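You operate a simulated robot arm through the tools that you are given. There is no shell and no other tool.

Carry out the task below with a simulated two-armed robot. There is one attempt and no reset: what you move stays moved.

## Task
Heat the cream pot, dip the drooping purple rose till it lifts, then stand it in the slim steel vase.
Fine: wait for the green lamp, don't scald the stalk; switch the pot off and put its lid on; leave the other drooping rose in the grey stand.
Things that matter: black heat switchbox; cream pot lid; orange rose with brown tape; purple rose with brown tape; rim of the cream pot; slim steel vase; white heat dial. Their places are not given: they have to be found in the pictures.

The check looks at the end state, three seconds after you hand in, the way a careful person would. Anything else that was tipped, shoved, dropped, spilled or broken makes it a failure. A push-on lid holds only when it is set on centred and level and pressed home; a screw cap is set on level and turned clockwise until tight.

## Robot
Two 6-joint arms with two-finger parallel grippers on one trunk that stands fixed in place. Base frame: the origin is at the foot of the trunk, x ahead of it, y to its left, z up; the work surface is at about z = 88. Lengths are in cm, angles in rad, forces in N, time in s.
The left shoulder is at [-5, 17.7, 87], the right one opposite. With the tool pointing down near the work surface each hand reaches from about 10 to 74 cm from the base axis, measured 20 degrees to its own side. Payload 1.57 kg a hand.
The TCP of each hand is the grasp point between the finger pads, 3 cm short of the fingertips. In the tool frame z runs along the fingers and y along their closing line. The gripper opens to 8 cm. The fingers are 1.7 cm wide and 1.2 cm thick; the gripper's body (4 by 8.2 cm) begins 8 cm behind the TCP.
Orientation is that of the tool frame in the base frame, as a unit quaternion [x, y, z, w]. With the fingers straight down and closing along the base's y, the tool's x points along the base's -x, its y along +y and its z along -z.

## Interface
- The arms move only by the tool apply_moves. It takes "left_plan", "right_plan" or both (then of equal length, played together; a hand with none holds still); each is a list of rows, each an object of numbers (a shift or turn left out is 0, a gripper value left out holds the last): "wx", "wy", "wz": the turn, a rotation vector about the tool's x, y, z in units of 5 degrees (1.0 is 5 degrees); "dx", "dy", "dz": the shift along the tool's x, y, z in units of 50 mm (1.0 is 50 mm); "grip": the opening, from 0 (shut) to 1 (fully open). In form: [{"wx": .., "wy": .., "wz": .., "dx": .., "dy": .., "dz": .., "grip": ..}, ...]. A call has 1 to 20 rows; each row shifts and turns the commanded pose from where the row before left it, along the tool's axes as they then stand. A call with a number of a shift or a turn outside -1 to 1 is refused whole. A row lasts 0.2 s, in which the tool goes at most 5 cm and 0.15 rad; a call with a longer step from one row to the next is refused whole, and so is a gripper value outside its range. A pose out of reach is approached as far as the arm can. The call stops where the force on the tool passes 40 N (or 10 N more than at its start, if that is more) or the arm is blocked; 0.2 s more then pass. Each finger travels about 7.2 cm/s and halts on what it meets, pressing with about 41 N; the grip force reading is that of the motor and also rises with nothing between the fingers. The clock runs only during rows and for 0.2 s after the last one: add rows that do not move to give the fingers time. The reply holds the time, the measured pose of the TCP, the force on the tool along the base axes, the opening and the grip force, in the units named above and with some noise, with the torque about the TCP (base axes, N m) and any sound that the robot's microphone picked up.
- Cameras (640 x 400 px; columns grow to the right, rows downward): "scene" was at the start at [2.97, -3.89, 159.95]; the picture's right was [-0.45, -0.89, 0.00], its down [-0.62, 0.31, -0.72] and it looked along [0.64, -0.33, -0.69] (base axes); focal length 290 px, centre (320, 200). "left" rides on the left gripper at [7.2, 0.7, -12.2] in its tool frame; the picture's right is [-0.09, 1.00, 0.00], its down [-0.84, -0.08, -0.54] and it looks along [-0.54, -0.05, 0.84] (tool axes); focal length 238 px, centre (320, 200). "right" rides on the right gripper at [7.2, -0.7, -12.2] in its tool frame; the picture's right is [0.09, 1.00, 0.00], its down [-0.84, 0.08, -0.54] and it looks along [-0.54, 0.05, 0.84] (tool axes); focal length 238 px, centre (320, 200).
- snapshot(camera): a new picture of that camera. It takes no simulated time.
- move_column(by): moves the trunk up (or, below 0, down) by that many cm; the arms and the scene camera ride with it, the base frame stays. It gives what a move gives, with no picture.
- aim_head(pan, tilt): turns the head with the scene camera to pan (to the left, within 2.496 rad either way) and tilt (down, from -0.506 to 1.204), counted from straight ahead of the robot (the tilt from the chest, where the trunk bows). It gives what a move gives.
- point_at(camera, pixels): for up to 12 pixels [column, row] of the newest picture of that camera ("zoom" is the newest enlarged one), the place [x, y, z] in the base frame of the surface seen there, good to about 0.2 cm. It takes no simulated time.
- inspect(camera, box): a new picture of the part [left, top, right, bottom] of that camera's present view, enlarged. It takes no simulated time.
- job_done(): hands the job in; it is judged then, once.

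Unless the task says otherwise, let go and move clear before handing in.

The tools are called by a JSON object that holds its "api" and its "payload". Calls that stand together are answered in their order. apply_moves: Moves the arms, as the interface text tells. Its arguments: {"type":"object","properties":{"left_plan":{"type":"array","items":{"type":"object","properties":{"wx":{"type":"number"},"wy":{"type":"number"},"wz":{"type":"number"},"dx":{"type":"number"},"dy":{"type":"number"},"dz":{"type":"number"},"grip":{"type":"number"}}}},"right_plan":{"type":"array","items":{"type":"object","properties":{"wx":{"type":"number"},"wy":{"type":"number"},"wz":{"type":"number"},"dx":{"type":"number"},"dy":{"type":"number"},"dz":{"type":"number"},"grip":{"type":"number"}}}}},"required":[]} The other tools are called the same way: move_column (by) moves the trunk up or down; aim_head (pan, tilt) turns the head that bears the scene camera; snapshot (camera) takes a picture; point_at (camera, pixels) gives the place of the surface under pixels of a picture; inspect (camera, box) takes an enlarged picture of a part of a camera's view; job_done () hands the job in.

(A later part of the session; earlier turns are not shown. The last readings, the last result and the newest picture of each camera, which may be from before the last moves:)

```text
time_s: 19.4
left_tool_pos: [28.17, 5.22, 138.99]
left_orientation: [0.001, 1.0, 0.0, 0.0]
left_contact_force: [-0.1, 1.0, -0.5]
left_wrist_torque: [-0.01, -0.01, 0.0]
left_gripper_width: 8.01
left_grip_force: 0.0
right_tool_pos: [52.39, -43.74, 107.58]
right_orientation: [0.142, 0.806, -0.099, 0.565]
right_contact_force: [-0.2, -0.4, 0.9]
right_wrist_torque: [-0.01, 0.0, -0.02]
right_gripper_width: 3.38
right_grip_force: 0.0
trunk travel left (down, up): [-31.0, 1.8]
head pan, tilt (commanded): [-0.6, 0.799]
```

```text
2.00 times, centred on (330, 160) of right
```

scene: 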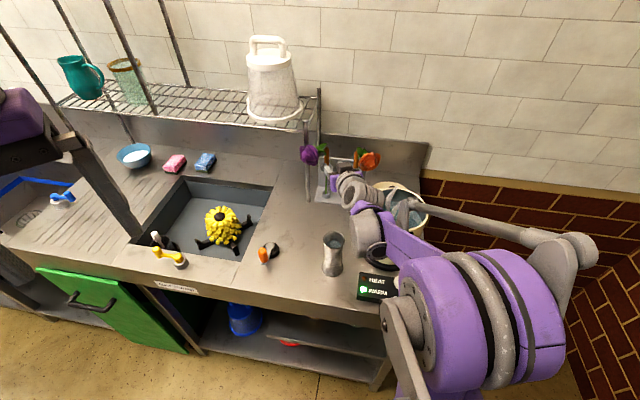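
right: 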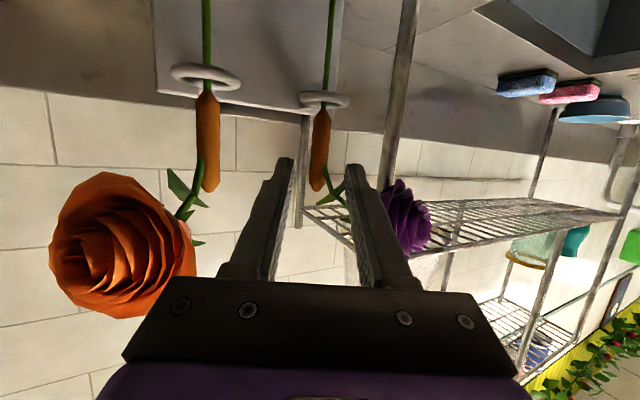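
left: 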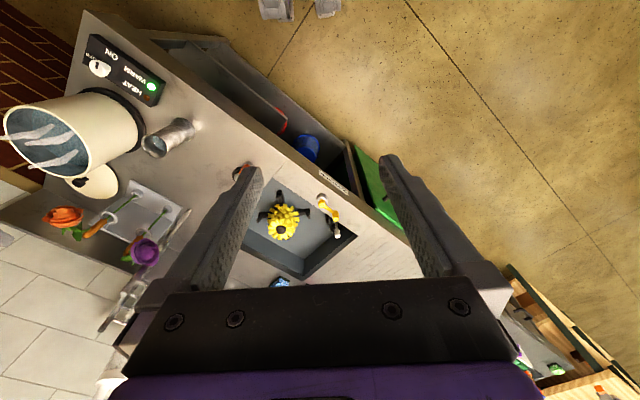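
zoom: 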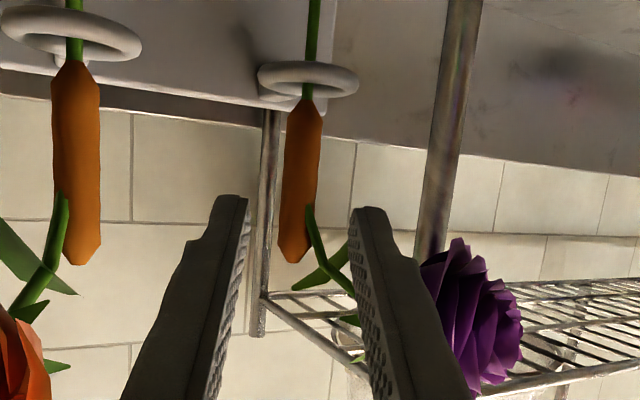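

The tape centre comes out at (59.55,-46.4) again, so the alignment holds. I'll slide the fingers around the tape along the tool axis.

{"api": "apply_moves", "payload": {"right_plan": [{"dx": 0.019, "dy": -0.014, "dz": 0.4}, {"dz": 0.4}, {"dz": 0.4}, {"dz": 0.25}, {"dz": 0.184}, {"dz": 0}]}}

{"api": "inspect", "payload": {"camera": "right", "box": [220, 60, 420, 260]}}

{"api": "inspect", "payload": {"camera": "scene", "box": [290, 120, 450, 220]}}

{"api": "inspect", "payload": {"camera": "left", "box": [20, 60, 260, 300]}}

```text
time_s: 20.8
left_tool_pos: [28.13, 5.24, 138.93]
left_orientation: [-0.001, 1.0, 0.0, -0.001]
left_contact_force: [0.4, 0.4, -0.3]
left_wrist_torque: [0.0, 0.0, -0.03]
left_gripper_width: 7.99
left_grip_force: 0.0
right_tool_pos: [59.67, -46.4, 104.64]
right_orientation: [0.141, 0.806, -0.1, 0.566]
right_contact_force: [1.2, -0.5, -0.4]
right_wrist_torque: [0.05, 0.01, 0.0]
right_gripper_width: 3.37
right_grip_force: 0.0
trunk travel left (down, up): [-31.0, 1.8]
head pan, tilt (commanded): [-0.6, 0.799]
```

```text
2.00 times, centred on (320, 160) of right
```

zoom: 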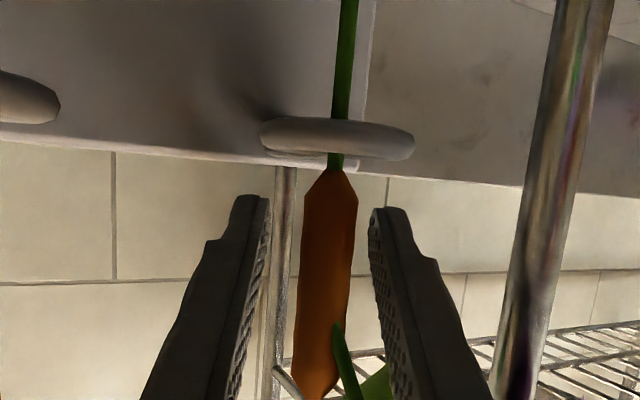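

```text
4.00 times, centred on (370, 170) of scene
```

zoom: 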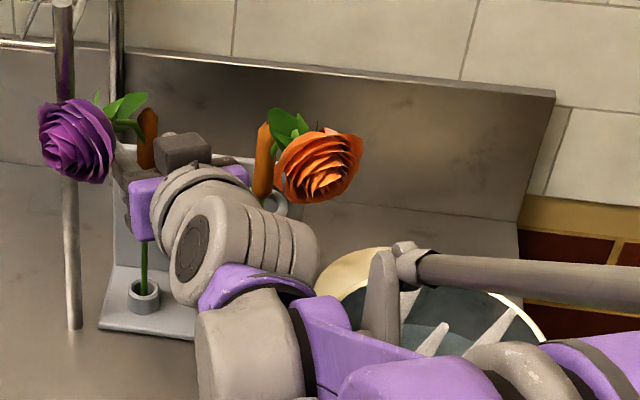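

```text
1.67 times, centred on (140, 180) of left
```

zoom: 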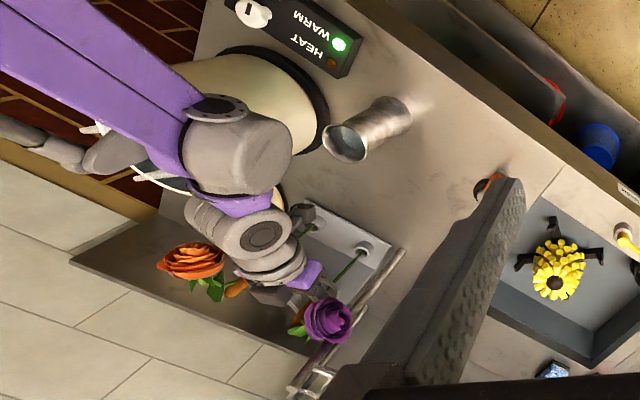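

The tape is between the pads, about 0.2 cm off centre toward the left finger, and nothing else touches. I'll nudge over and close gently.

{"api": "apply_moves", "payload": {"right_plan": [{"dy": 0.04, "grip": 0.35}, {"grip": 0.28}, {"grip": 0.22}, {"grip": 0.15}, {"grip": 0.1}, {"grip": 0.1}]}}

{"api": "inspect", "payload": {"camera": "right", "box": [220, 60, 420, 260]}}

{"api": "inspect", "payload": {"camera": "scene", "box": [290, 120, 450, 220]}}

```text
time_s: 22.2
left_tool_pos: [28.26, 5.22, 138.94]
left_orientation: [-0.001, 1.0, 0.0, 0.0]
left_contact_force: [0.3, -0.7, -0.8]
left_wrist_torque: [0.01, 0.0, 0.0]
left_gripper_width: 8.01
left_grip_force: 0.1
right_tool_pos: [59.74, -46.34, 104.64]
right_orientation: [0.141, 0.806, -0.099, 0.566]
right_contact_force: [-0.8, 0.0, 0.2]
right_wrist_torque: [-0.03, 0.01, -0.02]
right_gripper_width: 1.45
right_grip_force: 14.1
trunk travel left (down, up): [-31.0, 1.8]
head pan, tilt (commanded): [-0.6, 0.799]
```

```text
2.00 times, centred on (320, 160) of right
```

zoom: 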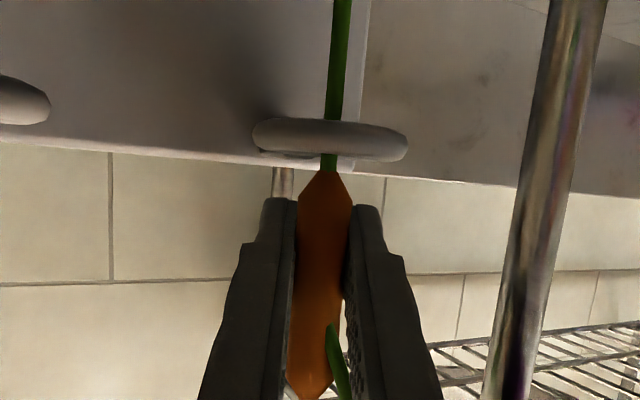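

```text
4.00 times, centred on (370, 170) of scene
```

zoom: 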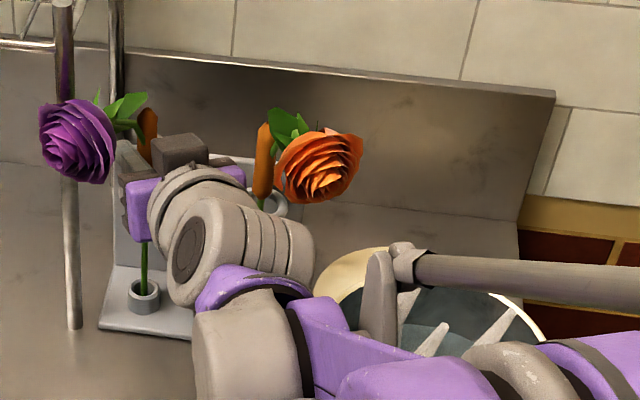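

The rose is held: the width is 1.45 cm and the side force is almost nil. Before lifting, I'll measure how close the wrist is to the orange flower, because it has to rise past it.

{"api": "point_at", "payload": {"camera": "zoom", "pixels": [[235, 173], [245, 180], [240, 195], [300, 225], [315, 240], [275, 215], [280, 185], [278, 160], [300, 195], [262, 150], [190, 200], [180, 150]]}}

{"api": "snapshot", "payload": {"camera": "left"}}

{"api": "inspect", "payload": {"camera": "left", "box": [80, 160, 220, 260]}}

```text
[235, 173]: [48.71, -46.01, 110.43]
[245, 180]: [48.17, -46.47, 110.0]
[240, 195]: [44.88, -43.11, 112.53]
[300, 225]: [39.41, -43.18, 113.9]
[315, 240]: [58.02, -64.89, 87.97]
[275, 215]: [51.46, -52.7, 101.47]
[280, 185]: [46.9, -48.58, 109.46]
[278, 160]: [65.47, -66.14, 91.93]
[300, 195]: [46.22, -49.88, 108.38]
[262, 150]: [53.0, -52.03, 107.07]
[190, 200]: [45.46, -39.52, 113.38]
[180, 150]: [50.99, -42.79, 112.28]
```

```text
taken
```

left: 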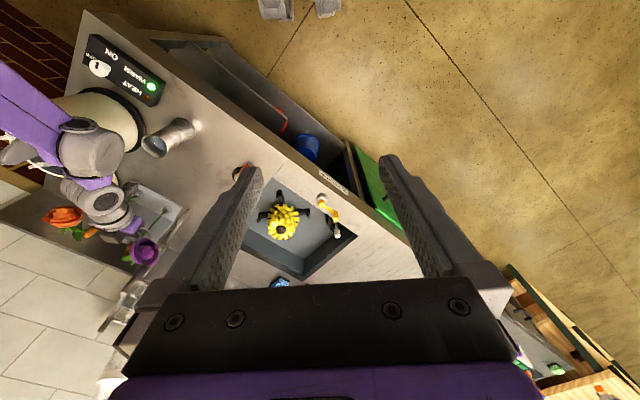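

```text
4.00 times, centred on (150, 210) of left
```

zoom: 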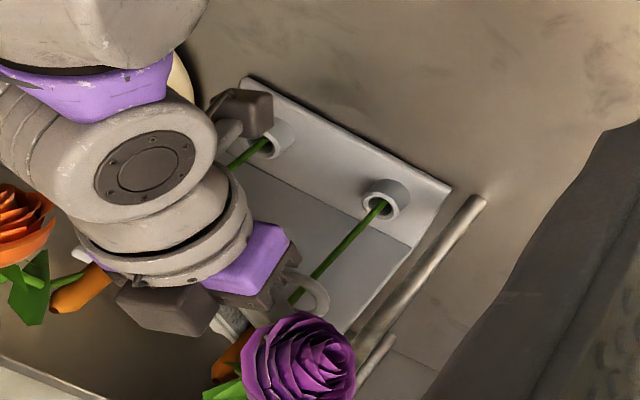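

The gripper mount's nearest edge at (48.2,-46.5) is about 2.4 cm from the orange flower at (46.9,-48.6), so a vertical lift clears it. I'll firm the grip and lift 2.5 cm straight up first.

{"api": "apply_moves", "payload": {"right_plan": [{"grip": 0.05}, {"grip": 0.05}, {"dx": -0.094, "dz": -0.0342}, {"dx": -0.188, "dz": -0.0684}, {"dx": -0.188, "dz": -0.0684}, {"dx": 0}]}}

{"api": "inspect", "payload": {"camera": "scene", "box": [290, 120, 450, 220]}}

{"api": "inspect", "payload": {"camera": "right", "box": [140, 0, 460, 260]}}

{"api": "inspect", "payload": {"camera": "left", "box": [80, 160, 220, 260]}}

```text
time_s: 23.6
left_tool_pos: [28.26, 5.22, 138.91]
left_orientation: [-0.001, 1.0, 0.0, 0.0]
left_contact_force: [-0.1, -0.4, -0.1]
left_wrist_torque: [0.02, 0.02, 0.0]
left_gripper_width: 8.04
left_grip_force: 0.0
right_tool_pos: [59.76, -46.39, 107.14]
right_orientation: [0.142, 0.806, -0.1, 0.565]
right_contact_force: [0.3, 0.1, 0.1]
right_wrist_torque: [0.01, 0.01, 0.01]
right_gripper_width: 1.46
right_grip_force: 14.1
trunk travel left (down, up): [-31.0, 1.8]
head pan, tilt (commanded): [-0.6, 0.799]
```

```text
4.00 times, centred on (370, 170) of scene
```

zoom: 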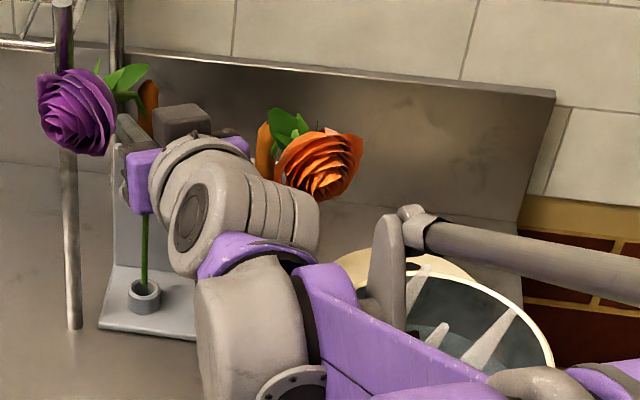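

```text
1.54 times, centred on (300, 130) of right
```

zoom: 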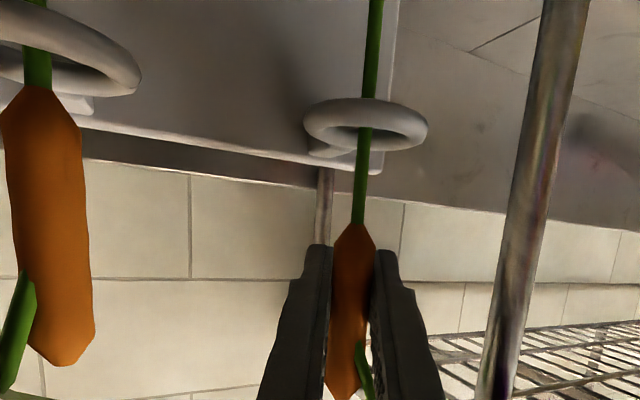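

```text
4.00 times, centred on (150, 210) of left
```

zoom: 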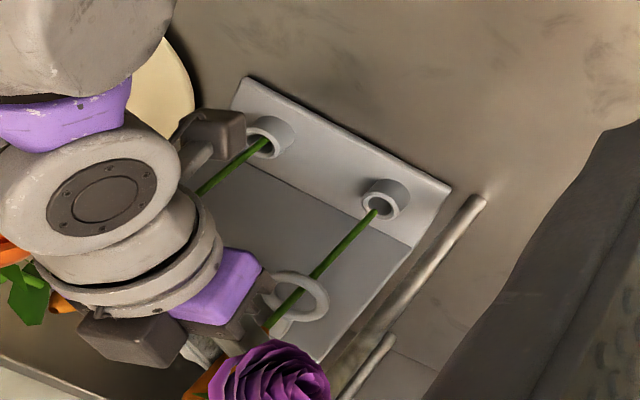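

The stem is sliding out of the cup cleanly with almost no force, and the orange rose hasn't moved. I'll keep lifting with a slight drift to the front, away from the shelf post.

{"api": "apply_moves", "payload": {"right_plan": [{"dx": -0.282, "dz": -0.1026}, {"dx": -0.274, "dy": 0.0105, "dz": -0.124}, {"dx": -0.274, "dy": 0.0105, "dz": -0.124}, {"dx": -0.274, "dy": 0.0105, "dz": -0.124}, {"dx": -0.274, "dy": 0.0105, "dz": -0.124}, {"dx": 0}]}}

{"api": "inspect", "payload": {"camera": "scene", "box": [290, 100, 450, 220]}}

{"api": "inspect", "payload": {"camera": "left", "box": [40, 80, 220, 260]}}

{"api": "snapshot", "payload": {"camera": "right"}}

```text
time_s: 25.0
left_tool_pos: [28.18, 5.16, 138.9]
left_orientation: [0.001, 1.0, 0.0, -0.001]
left_contact_force: [0.2, 0.0, -1.3]
left_wrist_torque: [-0.02, -0.04, 0.02]
left_gripper_width: 8.0
left_grip_force: 0.2
right_tool_pos: [59.5, -46.0, 114.66]
right_orientation: [0.142, 0.806, -0.1, 0.565]
right_contact_force: [0.1, 0.2, -0.2]
right_wrist_torque: [0.0, 0.02, -0.01]
right_gripper_width: 1.47
right_grip_force: 14.2
trunk travel left (down, up): [-31.0, 1.8]
head pan, tilt (commanded): [-0.6, 0.799]
```

```text
3.33 times, centred on (370, 160) of scene
```

zoom: 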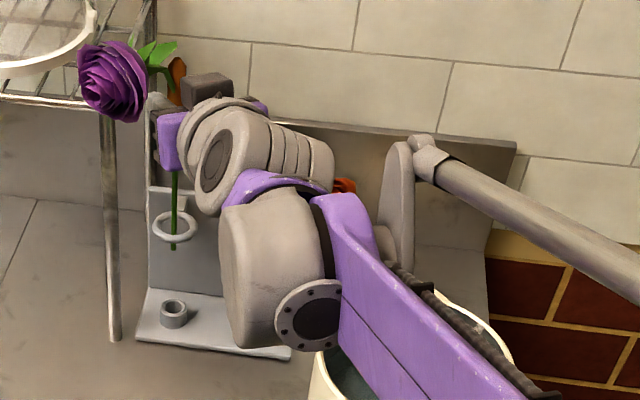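

```text
2.22 times, centred on (130, 170) of left
```

zoom: 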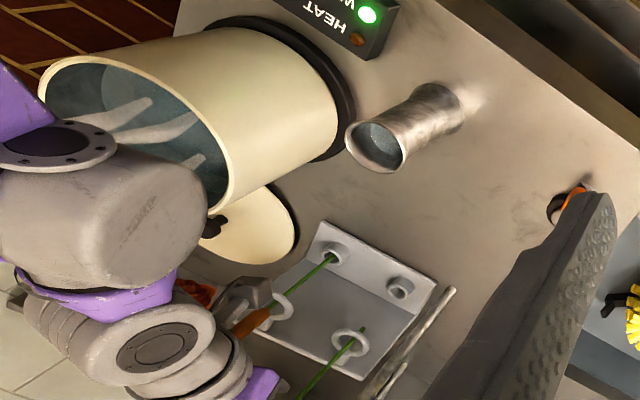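

```text
taken
```

right: 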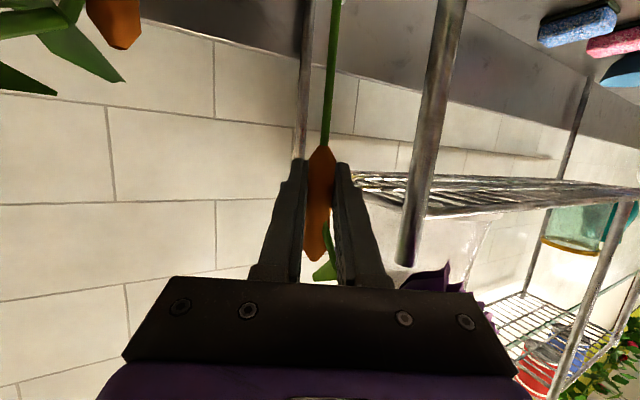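

The rose has risen 10 cm and its foot is now only about 2 cm below the ring. I'll lift another 6 cm so the foot comes fully clear.

{"api": "apply_moves", "payload": {"right_plan": [{"dx": -0.282, "dz": -0.1026}, {"dx": -0.282, "dz": -0.1026}, {"dx": -0.282, "dz": -0.1026}, {"dx": -0.282, "dz": -0.1026}, {"dx": 0}]}}

{"api": "snapshot", "payload": {"camera": "scene"}}

{"api": "inspect", "payload": {"camera": "scene", "box": [280, 90, 440, 210]}}

{"api": "inspect", "payload": {"camera": "left", "box": [0, 40, 240, 280]}}

```text
time_s: 26.2
left_tool_pos: [28.19, 5.19, 138.93]
left_orientation: [0.001, 1.0, 0.0, 0.001]
left_contact_force: [0.1, 0.1, 0.4]
left_wrist_torque: [-0.03, 0.0, 0.0]
left_gripper_width: 8.01
left_grip_force: 0.1
right_tool_pos: [59.58, -45.98, 120.64]
right_orientation: [0.142, 0.806, -0.1, 0.565]
right_contact_force: [0.3, 0.6, 0.2]
right_wrist_torque: [0.01, 0.01, 0.0]
right_gripper_width: 1.48
right_grip_force: 14.2
trunk travel left (down, up): [-31.0, 1.8]
head pan, tilt (commanded): [-0.6, 0.799]
```

```text
taken
```

scene: 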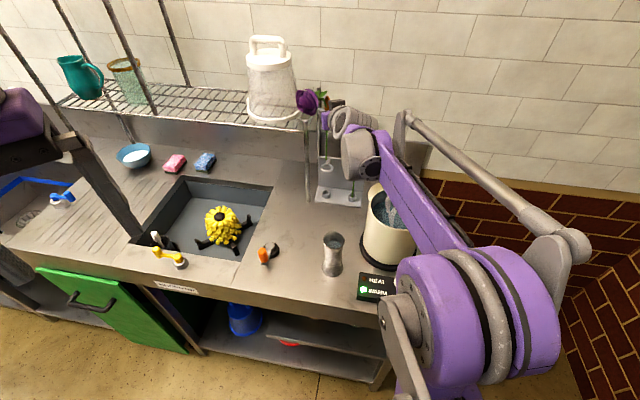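

```text
3.33 times, centred on (360, 150) of scene
```

zoom: 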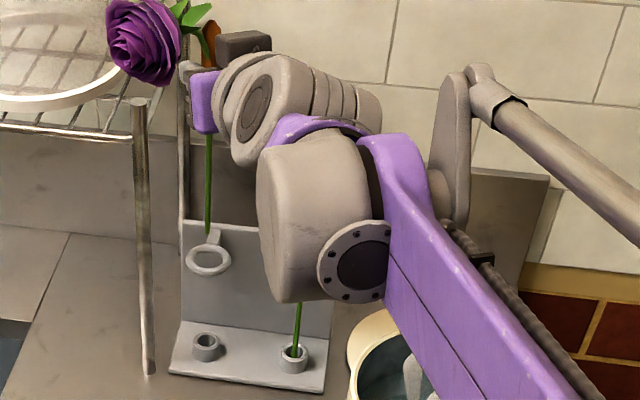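

```text
1.67 times, centred on (120, 160) of left
```

zoom: 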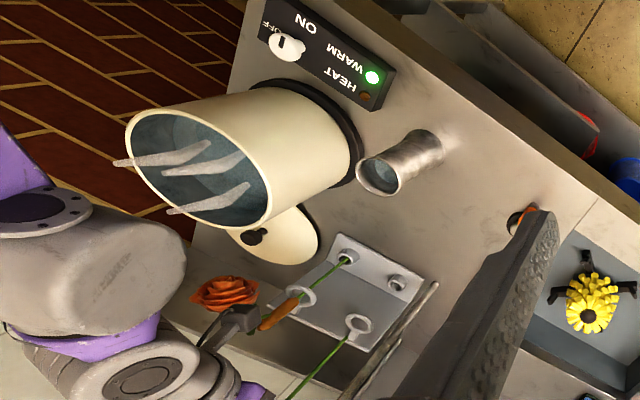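

The stem foot is now above the ring, the orange rose is undisturbed, and WARM is still green. I'll rise a little more and back away along the tool's line, so the hanging stem passes well clear of the orange flower.

{"api": "apply_moves", "payload": {"right_plan": [{"dx": -0.282, "dz": -0.1026}, {"dx": -0.282, "dz": -0.1026}, {"dx": 0.138, "dz": -0.482}, {"dx": 0.138, "dz": -0.482}, {"dx": 0.138, "dz": -0.482}, {"dx": 0.138, "dz": -0.482}, {"dx": 0.138, "dz": -0.482}, {"dx": 0.138, "dz": -0.482}, {"dx": 0.138, "dz": -0.482}, {"dx": 0.138, "dz": -0.482}, {"dx": 0}]}}

{"api": "snapshot", "payload": {"camera": "scene"}}

{"api": "snapshot", "payload": {"camera": "right"}}

{"api": "snapshot", "payload": {"camera": "left"}}

```text
time_s: 28.6
left_tool_pos: [28.31, 5.13, 139.03]
left_orientation: [0.0, 1.0, 0.0, 0.0]
left_contact_force: [0.4, -0.7, 0.3]
left_wrist_torque: [0.01, 0.03, 0.01]
left_gripper_width: 7.99
left_grip_force: 0.0
right_tool_pos: [40.53, -39.16, 124.86]
right_orientation: [0.142, 0.807, -0.1, 0.564]
right_contact_force: [0.5, 0.1, -1.3]
right_wrist_torque: [-0.01, 0.0, 0.01]
right_gripper_width: 1.49
right_grip_force: 14.2
trunk travel left (down, up): [-31.0, 1.8]
head pan, tilt (commanded): [-0.6, 0.799]
```

```text
taken
```

scene: 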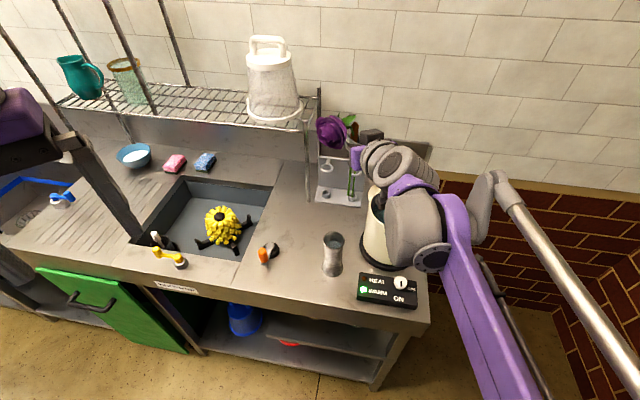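

```text
taken
```

right: 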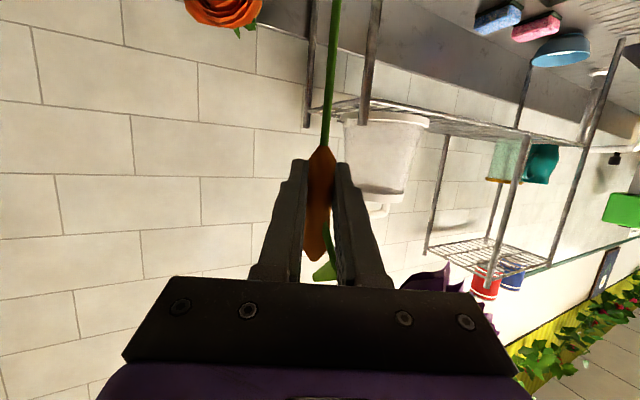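

```text
taken
```

left: 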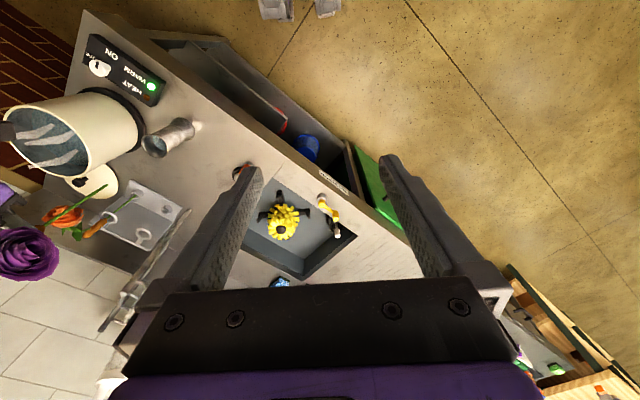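

The right hand is clear with the rose, and the green lamp is still lit at (151,86) in the left picture. I'll measure the stem's foot, seen at about (105,186) in the left picture, and the pot rim and water.

{"api": "inspect", "payload": {"camera": "left", "box": [0, 80, 160, 280]}}

{"api": "point_at", "payload": {"camera": "left", "pixels": [[104, 186], [100, 189], [85, 200], [70, 211], [60, 218], [50, 224], [25, 250], [86, 175], [80, 110], [30, 110], [60, 160], [7, 120]]}}

```text
2.00 times, centred on (80, 180) of left
```

zoom: 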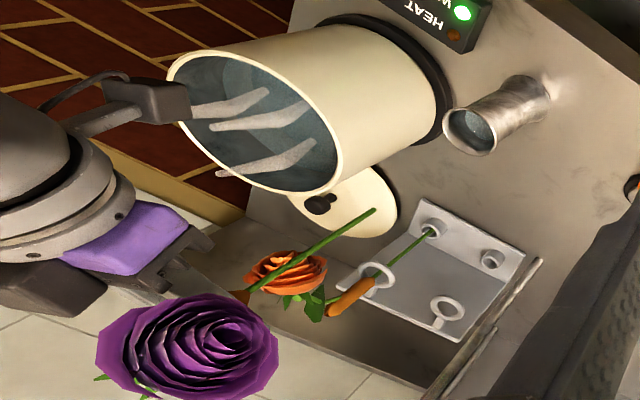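

```text
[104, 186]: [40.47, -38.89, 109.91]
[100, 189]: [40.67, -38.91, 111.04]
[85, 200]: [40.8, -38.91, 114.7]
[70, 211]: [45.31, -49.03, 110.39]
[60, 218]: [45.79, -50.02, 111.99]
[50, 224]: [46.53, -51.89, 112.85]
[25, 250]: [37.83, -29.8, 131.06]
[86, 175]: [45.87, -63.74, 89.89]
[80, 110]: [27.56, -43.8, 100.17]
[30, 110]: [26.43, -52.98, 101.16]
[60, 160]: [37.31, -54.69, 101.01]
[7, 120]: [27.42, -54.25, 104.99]
```

The foot is at (40.5,-39,109.6), 15.3 cm below the grip, so the stem hangs straight. I'll carry it over the middle of the pot with the foot 4 cm above the rim.

{"api": "apply_moves", "payload": {"right_plan": [{"dx": 0.052, "dy": -0.49, "dz": -0.145}, {"dx": 0.052, "dy": -0.49, "dz": -0.145}, {"dx": 0.052, "dy": -0.49, "dz": -0.145}, {"dx": 0.052, "dy": -0.49, "dz": -0.145}, {"dx": 0.052, "dy": -0.49, "dz": -0.145}, {"dx": 0}]}}

{"api": "snapshot", "payload": {"camera": "scene"}}

{"api": "inspect", "payload": {"camera": "left", "box": [0, 20, 200, 220]}}

{"api": "snapshot", "payload": {"camera": "right"}}

```text
time_s: 29.8
left_tool_pos: [28.25, 5.2, 138.95]
left_orientation: [0.0, 1.0, 0.0, 0.0]
left_contact_force: [-0.2, -0.4, -0.1]
left_wrist_torque: [0.0, 0.02, 0.0]
left_gripper_width: 8.03
left_grip_force: 0.0
right_tool_pos: [38.19, -40.68, 124.14]
right_orientation: [0.071, 0.817, -0.039, 0.571]
right_contact_force: [0.7, 0.4, -1.0]
right_wrist_torque: [0.02, 0.0, -0.01]
right_gripper_width: 1.45
right_grip_force: 14.2
trunk travel left (down, up): [-31.0, 1.8]
head pan, tilt (commanded): [-0.6, 0.799]
stopped in row 5 (right hand): the arm was blocked; the commanded pose is now the measured one
```

```text
taken
```

scene: 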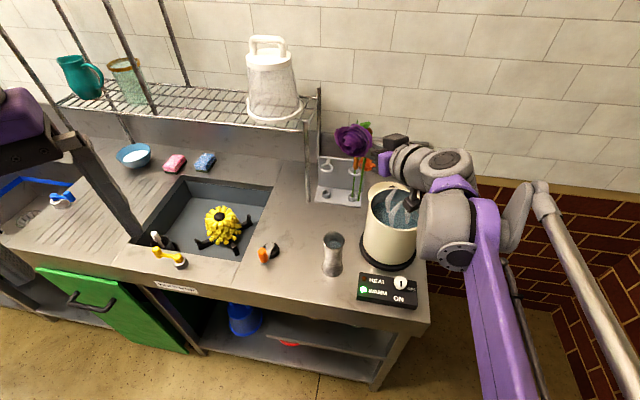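

```text
2.00 times, centred on (100, 120) of left
```

zoom: 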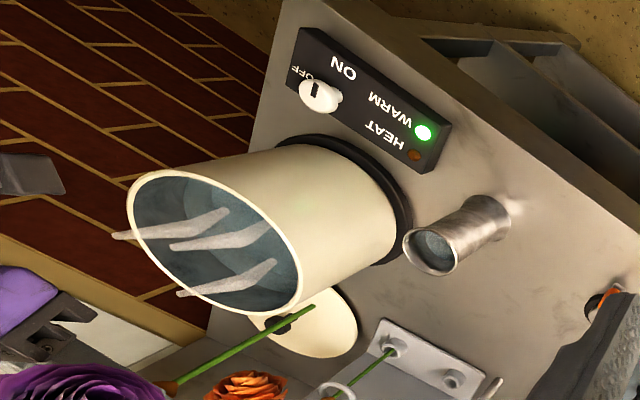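

```text
taken
```

right: 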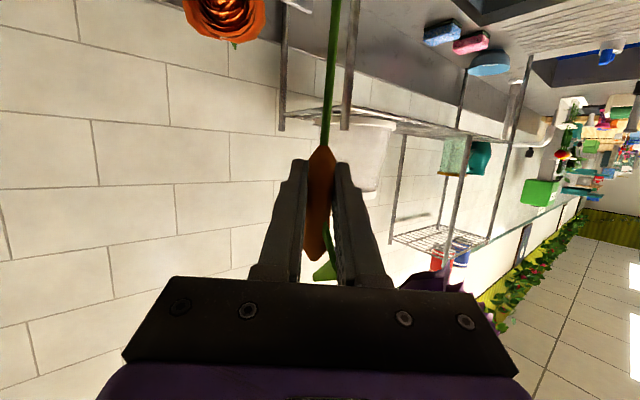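

The arm was blocked in row 5 and now sits at (38.2,-40.7,124.1) with the hand turned to about 9° right. The contact force is almost nil and the rose is intact, so this is probably a joint limit and not a collision. I'll map where the arm's links lie.

{"api": "point_at", "payload": {"camera": "scene", "pixels": [[447, 232], [462, 252], [480, 240], [490, 300], [510, 380], [515, 210], [540, 200], [580, 280], [620, 360], [445, 165], [410, 160], [395, 140]]}}

{"api": "aim_head", "payload": {"pan": -1.0, "tilt": 1.0}}

{"api": "snapshot", "payload": {"camera": "scene"}}

```text
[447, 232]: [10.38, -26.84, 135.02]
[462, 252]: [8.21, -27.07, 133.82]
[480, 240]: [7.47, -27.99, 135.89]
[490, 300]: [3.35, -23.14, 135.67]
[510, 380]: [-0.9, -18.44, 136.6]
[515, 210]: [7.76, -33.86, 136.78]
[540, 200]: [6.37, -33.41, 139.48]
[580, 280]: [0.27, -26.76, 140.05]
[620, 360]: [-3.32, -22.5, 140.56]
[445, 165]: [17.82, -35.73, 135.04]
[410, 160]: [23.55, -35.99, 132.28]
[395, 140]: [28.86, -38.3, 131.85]
```

```text
time_s: 30.6
left_tool_pos: [28.23, 5.27, 139.05]
left_orientation: [0.0, 1.0, 0.0, 0.0]
left_contact_force: [-0.3, -0.2, 0.2]
left_wrist_torque: [0.06, 0.0, 0.02]
left_gripper_width: 8.01
left_grip_force: 0.0
right_tool_pos: [38.04, -40.76, 124.2]
right_orientation: [0.071, 0.817, -0.039, 0.571]
right_contact_force: [-0.1, 0.6, -0.5]
right_wrist_torque: [-0.05, 0.0, 0.02]
right_gripper_width: 1.47
right_grip_force: 14.1
trunk travel left (down, up): [-31.0, 1.8]
head pan, tilt (commanded): [-1.0, 1.0]
```

```text
taken
```

scene: 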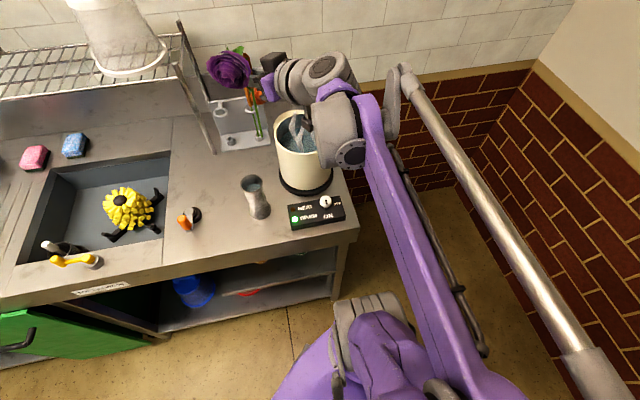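

The elbow has folded back near the trunk at about (-1,-18,137), so this hand direction can't reach the pot. If I turn the hand about the upright stem until it points to the robot's right, the wrist gets room again. I'll shift forward a little first and move the left hand further aside.

{"api": "apply_moves", "payload": {"right_plan": [{"dx": -0.18, "dy": 0.39, "dz": 0.51}, {"dx": -0.18, "dy": 0.39, "dz": 0.51}, {"wx": 0.978, "wz": 0.356}, {"wx": 0.978, "wz": 0.356}, {"wx": 0.978, "wz": 0.356}, {"wx": 0.978, "wz": 0.356}, {"wx": 0.978, "wz": 0.356}, {"wx": 0.978, "wz": 0.356}], "left_plan": [{"dy": 0.4}, {"dy": 0.4}, {"dy": 0.4}, {"dy": 0.4}, {"dy": 0.4}, {"dy": 0.4}, {"dy": 0.4}, {"dy": 0.2}]}}

{"api": "aim_head", "payload": {"pan": -0.75, "tilt": 0.8}}

{"api": "snapshot", "payload": {"camera": "scene"}}

{"api": "snapshot", "payload": {"camera": "left"}}

```text
time_s: 32.4
left_tool_pos: [28.3, 20.18, 138.75]
left_orientation: [0.0, 1.0, 0.001, 0.001]
left_contact_force: [0.6, -1.0, 1.0]
left_wrist_torque: [0.0, -0.01, 0.03]
left_gripper_width: 7.99
left_grip_force: 0.1
right_tool_pos: [44.03, -37.79, 124.14]
right_orientation: [0.288, 0.77, -0.193, 0.536]
right_contact_force: [0.6, 0.3, 0.2]
right_wrist_torque: [-0.01, -0.02, 0.0]
right_gripper_width: 1.46
right_grip_force: 14.0
trunk travel left (down, up): [-31.0, 1.8]
head pan, tilt (commanded): [-1.0, 1.0]
```

```text
time_s: 33.2
left_tool_pos: [28.27, 20.13, 138.89]
left_orientation: [0.0, 1.0, 0.0, 0.001]
left_contact_force: [0.6, 0.6, 0.3]
left_wrist_torque: [-0.02, 0.03, 0.01]
left_gripper_width: 7.99
left_grip_force: 0.0
right_tool_pos: [43.98, -37.76, 124.22]
right_orientation: [0.289, 0.77, -0.192, 0.535]
right_contact_force: [0.1, -0.1, 0.3]
right_wrist_torque: [0.02, -0.01, 0.0]
right_gripper_width: 1.47
right_grip_force: 13.5
trunk travel left (down, up): [-31.0, 1.8]
head pan, tilt (commanded): [-0.75, 0.799]
```

```text
taken
```

scene: 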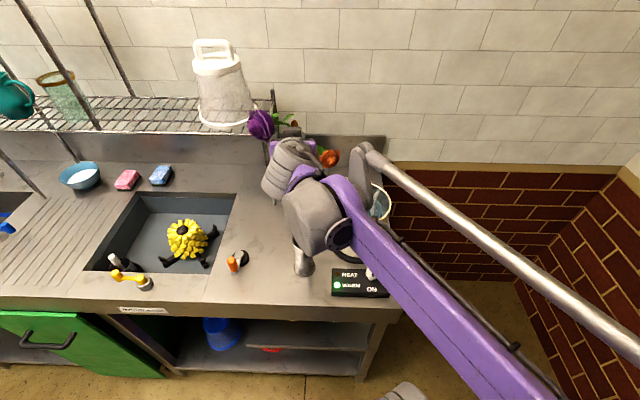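

```text
taken
```

left: 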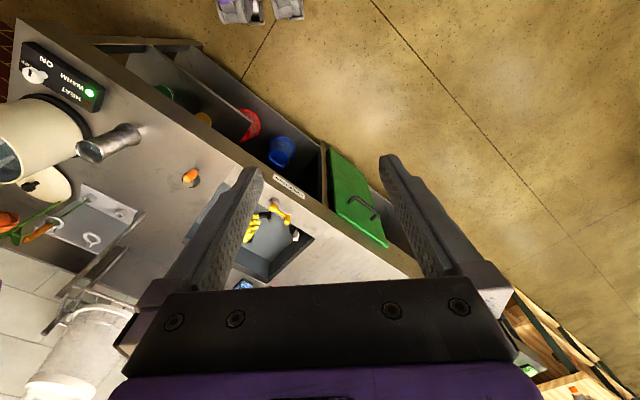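

The turn went smoothly and the green lamp at (90,92) in the left picture is still lit. I'll finish turning the hand to face right.

{"api": "apply_moves", "payload": {"right_plan": [{"wx": 0.978, "wz": 0.356}, {"wx": 0.978, "wz": 0.356}, {"wx": 0.978, "wz": 0.356}, {"wx": 0.978, "wz": 0.356}, {"wx": 0.978, "wz": 0.356}, {"wx": 0.978, "wz": 0.356}, {"wx": 0.978, "wz": 0.356}, {"wx": 0.978, "wz": 0.356}, {"wx": 0}]}}

{"api": "snapshot", "payload": {"camera": "scene"}}

{"api": "snapshot", "payload": {"camera": "right"}}

```text
time_s: 35.2
left_tool_pos: [28.17, 20.17, 138.94]
left_orientation: [-0.001, 1.0, 0.0, 0.0]
left_contact_force: [-0.9, 0.3, 0.0]
left_wrist_torque: [-0.06, -0.01, 0.01]
left_gripper_width: 8.0
left_grip_force: 0.0
right_tool_pos: [43.91, -37.7, 124.2]
right_orientation: [0.543, 0.62, -0.372, 0.427]
right_contact_force: [0.5, -0.1, 0.3]
right_wrist_torque: [-0.01, -0.01, -0.01]
right_gripper_width: 1.45
right_grip_force: 14.0
trunk travel left (down, up): [-31.0, 1.8]
head pan, tilt (commanded): [-0.75, 0.799]
```

```text
taken
```

scene: 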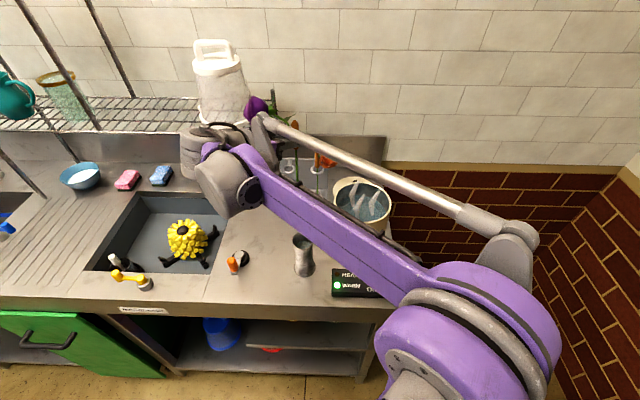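

```text
taken
```

right: 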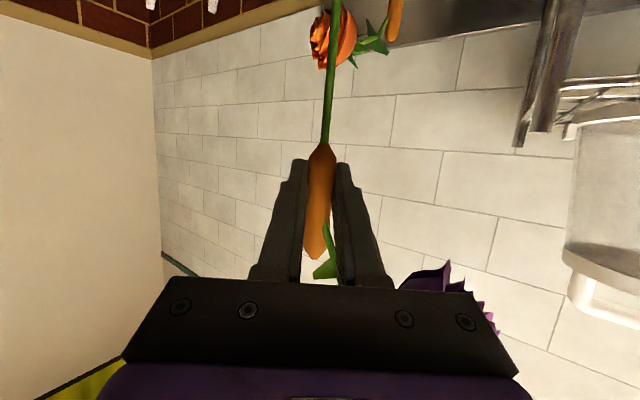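

The hand now points right at about -82°, the stem hangs straight, and the arm is well away from everything. I'll carry the rose over the pot centre at the same height.

{"api": "apply_moves", "payload": {"right_plan": [{"dx": -0.1185, "dy": -0.4377, "dz": 0.3057}, {"dx": -0.1185, "dy": -0.4377, "dz": 0.3057}, {"dx": -0.1185, "dy": -0.4377, "dz": 0.3057}, {"dx": -0.1185, "dy": -0.4377, "dz": 0.3057}, {"dx": -0.1185, "dy": -0.4377, "dz": 0.3057}, {"dx": -0.1185, "dy": -0.4377, "dz": 0.3057}, {"dx": 0}]}}

{"api": "snapshot", "payload": {"camera": "scene"}}

{"api": "snapshot", "payload": {"camera": "right"}}

{"api": "snapshot", "payload": {"camera": "left"}}

```text
time_s: 36.8
left_tool_pos: [28.41, 20.11, 138.9]
left_orientation: [-0.001, 1.0, 0.0, 0.0]
left_contact_force: [0.2, 0.5, 0.2]
left_wrist_torque: [0.0, 0.0, 0.03]
left_gripper_width: 7.99
left_grip_force: 0.0
right_tool_pos: [32.35, -49.4, 124.1]
right_orientation: [0.541, 0.621, -0.371, 0.428]
right_contact_force: [-0.2, -0.1, -0.4]
right_wrist_torque: [-0.03, -0.02, 0.0]
right_gripper_width: 1.5
right_grip_force: 13.5
trunk travel left (down, up): [-31.0, 1.8]
head pan, tilt (commanded): [-0.75, 0.799]
```

```text
taken
```

scene: 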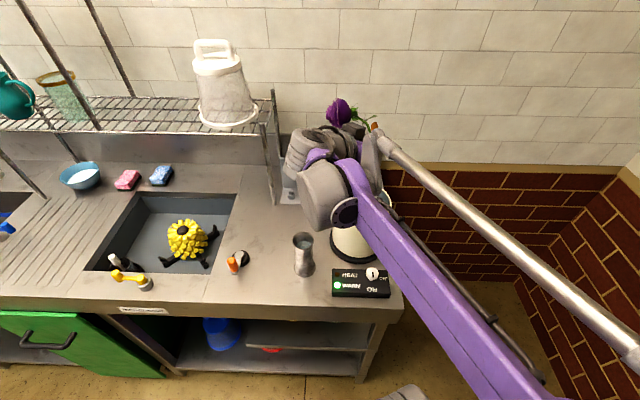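

```text
taken
```

right: 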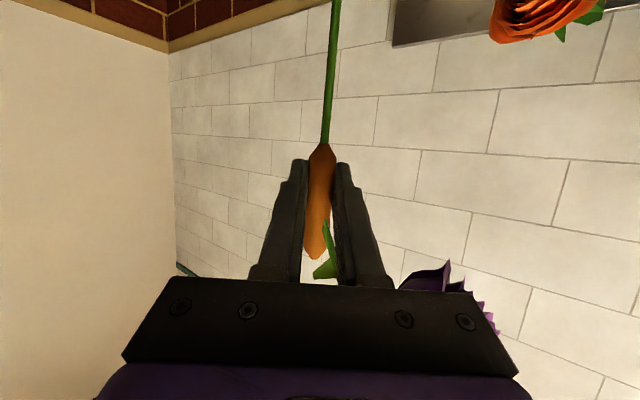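

```text
taken
```

left: 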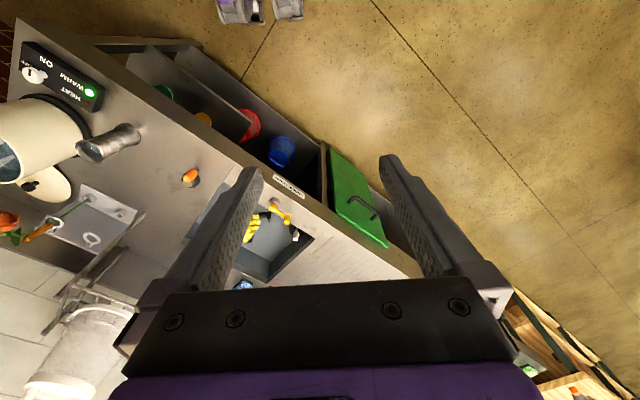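

The rose is at (32.35,-49.4), over the pot, and WARM is green at (337,285) in the scene picture. I'll lower the foot just below the rim and bring the left hand's camera back a bit, to confirm the stem is inside the pot.

{"api": "apply_moves", "payload": {"right_plan": [{"dx": 0.28, "dz": 0.1075}, {"dx": 0.28, "dz": 0.1075}, {"dx": 0.28, "dz": 0.1075}, {"dx": 0.093, "dz": 0.0358}, {"dx": 0}], "left_plan": [{"dy": -0.6}, {"dy": -0.6}, {"dy": -0.6}, {"dy": -0.6}, {"dy": 0}]}}

{"api": "snapshot", "payload": {"camera": "left"}}

{"api": "inspect", "payload": {"camera": "left", "box": [0, 20, 200, 220]}}

{"api": "snapshot", "payload": {"camera": "scene"}}

```text
time_s: 38.0
left_tool_pos: [28.03, 8.37, 138.7]
left_orientation: [0.001, 1.0, 0.0, 0.0]
left_contact_force: [0.7, 1.1, -0.9]
left_wrist_torque: [0.0, 0.02, -0.06]
left_gripper_width: 7.99
left_grip_force: 0.1
right_tool_pos: [32.41, -49.26, 119.01]
right_orientation: [0.542, 0.621, -0.371, 0.428]
right_contact_force: [-0.5, 0.0, -0.7]
right_wrist_torque: [0.02, 0.0, 0.01]
right_gripper_width: 1.49
right_grip_force: 14.1
trunk travel left (down, up): [-31.0, 1.8]
head pan, tilt (commanded): [-0.75, 0.799]
```

```text
taken
```

left: 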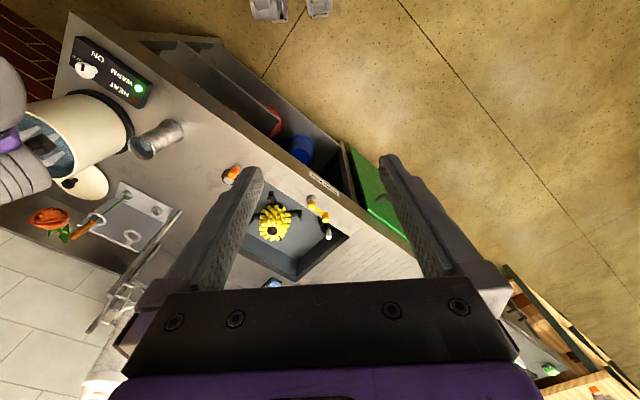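

```text
2.00 times, centred on (100, 120) of left
```

zoom: 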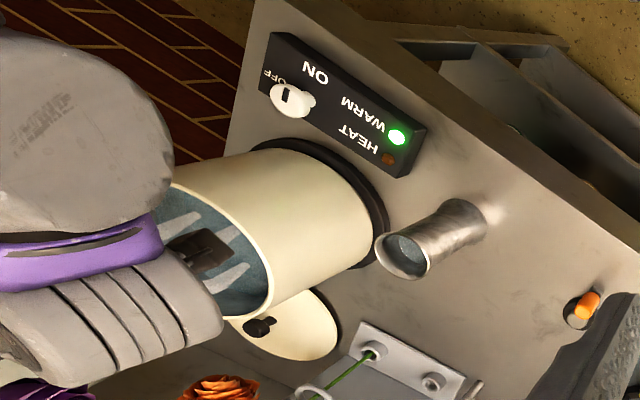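

```text
taken
```

scene: 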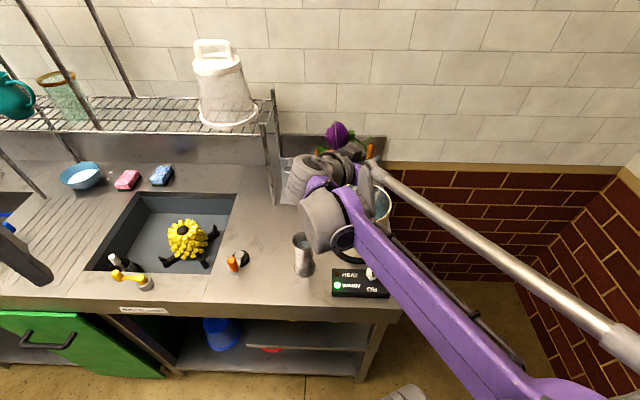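

The right arm hides the stem from the left camera, but the tool reads (32.4,-49.3), which is the pot's centre. The lamp is still green, so I'll lower the stem end a few centimetres into the water and watch the flower.

{"api": "apply_moves", "payload": {"right_plan": [{"dx": 0.35, "dz": 0.134}, {"dx": 0.35, "dz": 0.134}, {"dx": 0.35, "dz": 0.134}, {"dx": 0.35, "dz": 0.134}, {"dx": 0.35, "dz": 0.134}]}}

{"api": "snapshot", "payload": {"camera": "scene"}}

{"api": "inspect", "payload": {"camera": "left", "box": [0, 20, 200, 220]}}

{"api": "snapshot", "payload": {"camera": "right"}}

```text
time_s: 39.2
left_tool_pos: [28.22, 8.17, 138.8]
left_orientation: [-0.001, 1.0, 0.0, 0.0]
left_contact_force: [0.3, -0.2, -0.3]
left_wrist_torque: [-0.01, 0.01, -0.04]
left_gripper_width: 7.99
left_grip_force: 0.1
right_tool_pos: [32.42, -49.32, 109.7]
right_orientation: [0.543, 0.62, -0.372, 0.427]
right_contact_force: [-0.1, 0.4, -0.9]
right_wrist_torque: [-0.01, 0.0, 0.02]
right_gripper_width: 1.46
right_grip_force: 14.1
trunk travel left (down, up): [-31.0, 1.8]
head pan, tilt (commanded): [-0.75, 0.799]
```

```text
taken
```

scene: 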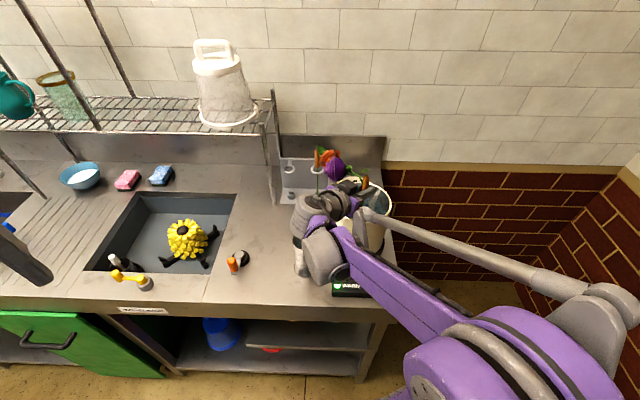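

```text
2.00 times, centred on (100, 120) of left
```

zoom: 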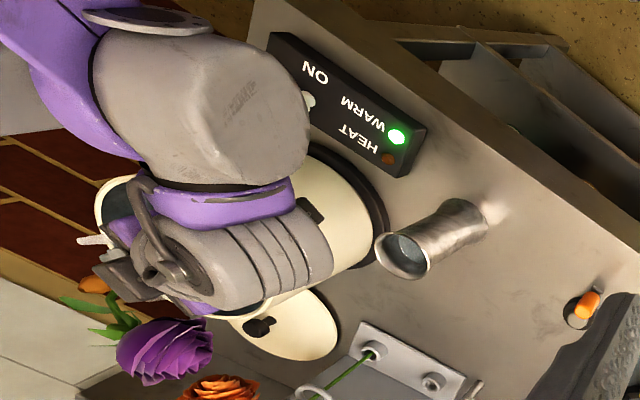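

```text
taken
```

right: 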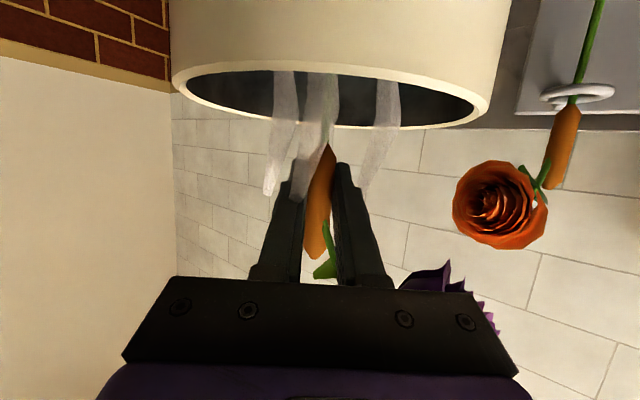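

The stem end is in the pot amid the steam at (320,110) in the right picture. The flower hasn't lifted yet, so I'll hold still for a short while and check.

{"api": "apply_moves", "payload": {"right_plan": [{"dx": 0}, {"dx": 0}, {"dx": 0}, {"dx": 0}]}}

{"api": "inspect", "payload": {"camera": "scene", "box": [280, 120, 440, 220]}}

{"api": "inspect", "payload": {"camera": "left", "box": [0, 60, 160, 220]}}

```text
time_s: 40.2
left_tool_pos: [28.12, 8.38, 138.68]
left_orientation: [0.0, 1.0, 0.0, 0.001]
left_contact_force: [0.1, 0.1, -0.5]
left_wrist_torque: [-0.02, -0.01, 0.0]
left_gripper_width: 7.98
left_grip_force: 0.0
right_tool_pos: [32.38, -49.32, 109.73]
right_orientation: [0.542, 0.621, -0.371, 0.428]
right_contact_force: [-0.3, 0.3, -0.3]
right_wrist_torque: [-0.02, -0.03, 0.02]
right_gripper_width: 1.48
right_grip_force: 13.5
trunk travel left (down, up): [-31.0, 1.8]
head pan, tilt (commanded): [-0.75, 0.799]
```

```text
4.00 times, centred on (360, 170) of scene
```

zoom: 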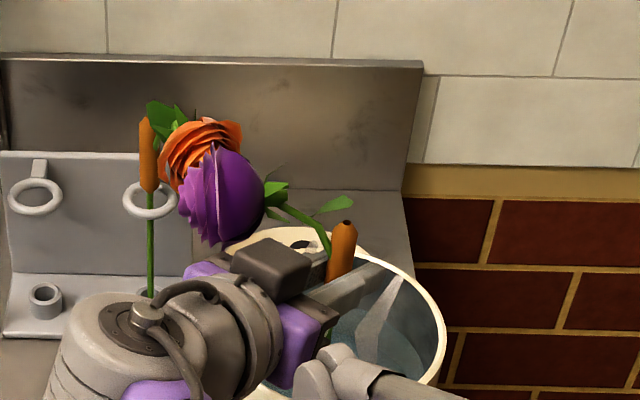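

```text
2.50 times, centred on (80, 140) of left
```

zoom: 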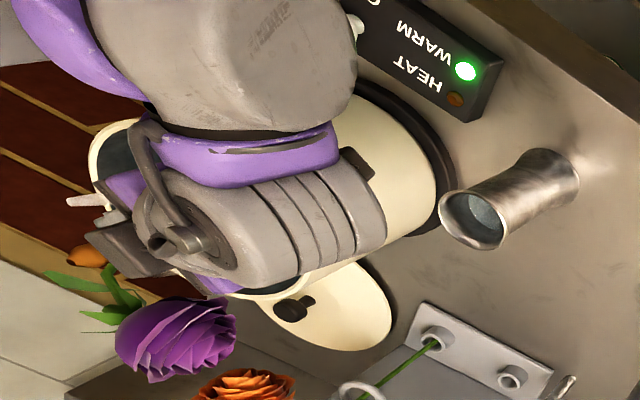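

There's no change in the flower after about one second. The lamp is still green, so I'll hold for another two seconds and look again.

{"api": "apply_moves", "payload": {"right_plan": [{"dx": 0}, {"dx": 0}, {"dx": 0}, {"dx": 0}, {"dx": 0}, {"dx": 0}, {"dx": 0}, {"dx": 0}, {"dx": 0}]}}

{"api": "inspect", "payload": {"camera": "scene", "box": [280, 120, 440, 220]}}

{"api": "inspect", "payload": {"camera": "left", "box": [0, 60, 160, 220]}}

```text
time_s: 42.2
left_tool_pos: [28.03, 8.33, 138.7]
left_orientation: [0.0, 1.0, 0.0, 0.0]
left_contact_force: [-0.1, 0.8, -0.3]
left_wrist_torque: [0.0, 0.0, -0.01]
left_gripper_width: 8.0
left_grip_force: 0.0
right_tool_pos: [32.44, -49.23, 109.86]
right_orientation: [0.542, 0.621, -0.371, 0.428]
right_contact_force: [0.5, -0.9, -0.9]
right_wrist_torque: [0.04, -0.01, 0.04]
right_gripper_width: 1.44
right_grip_force: 14.0
trunk travel left (down, up): [-31.0, 1.8]
head pan, tilt (commanded): [-0.75, 0.799]
```

```text
4.00 times, centred on (360, 170) of scene
```

zoom: 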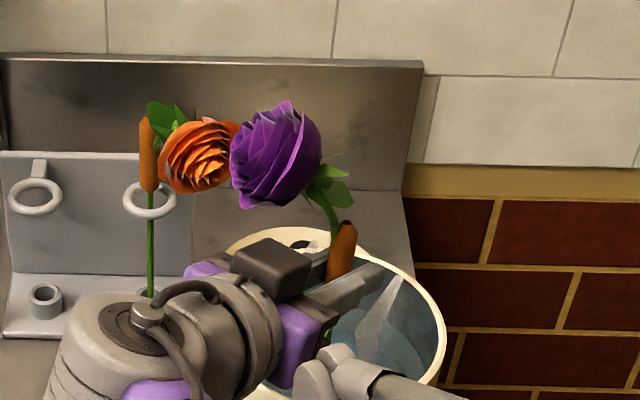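

```text
2.50 times, centred on (80, 140) of left
```

zoom: 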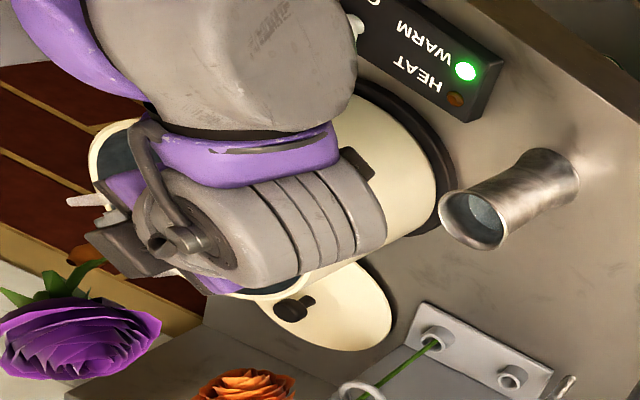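

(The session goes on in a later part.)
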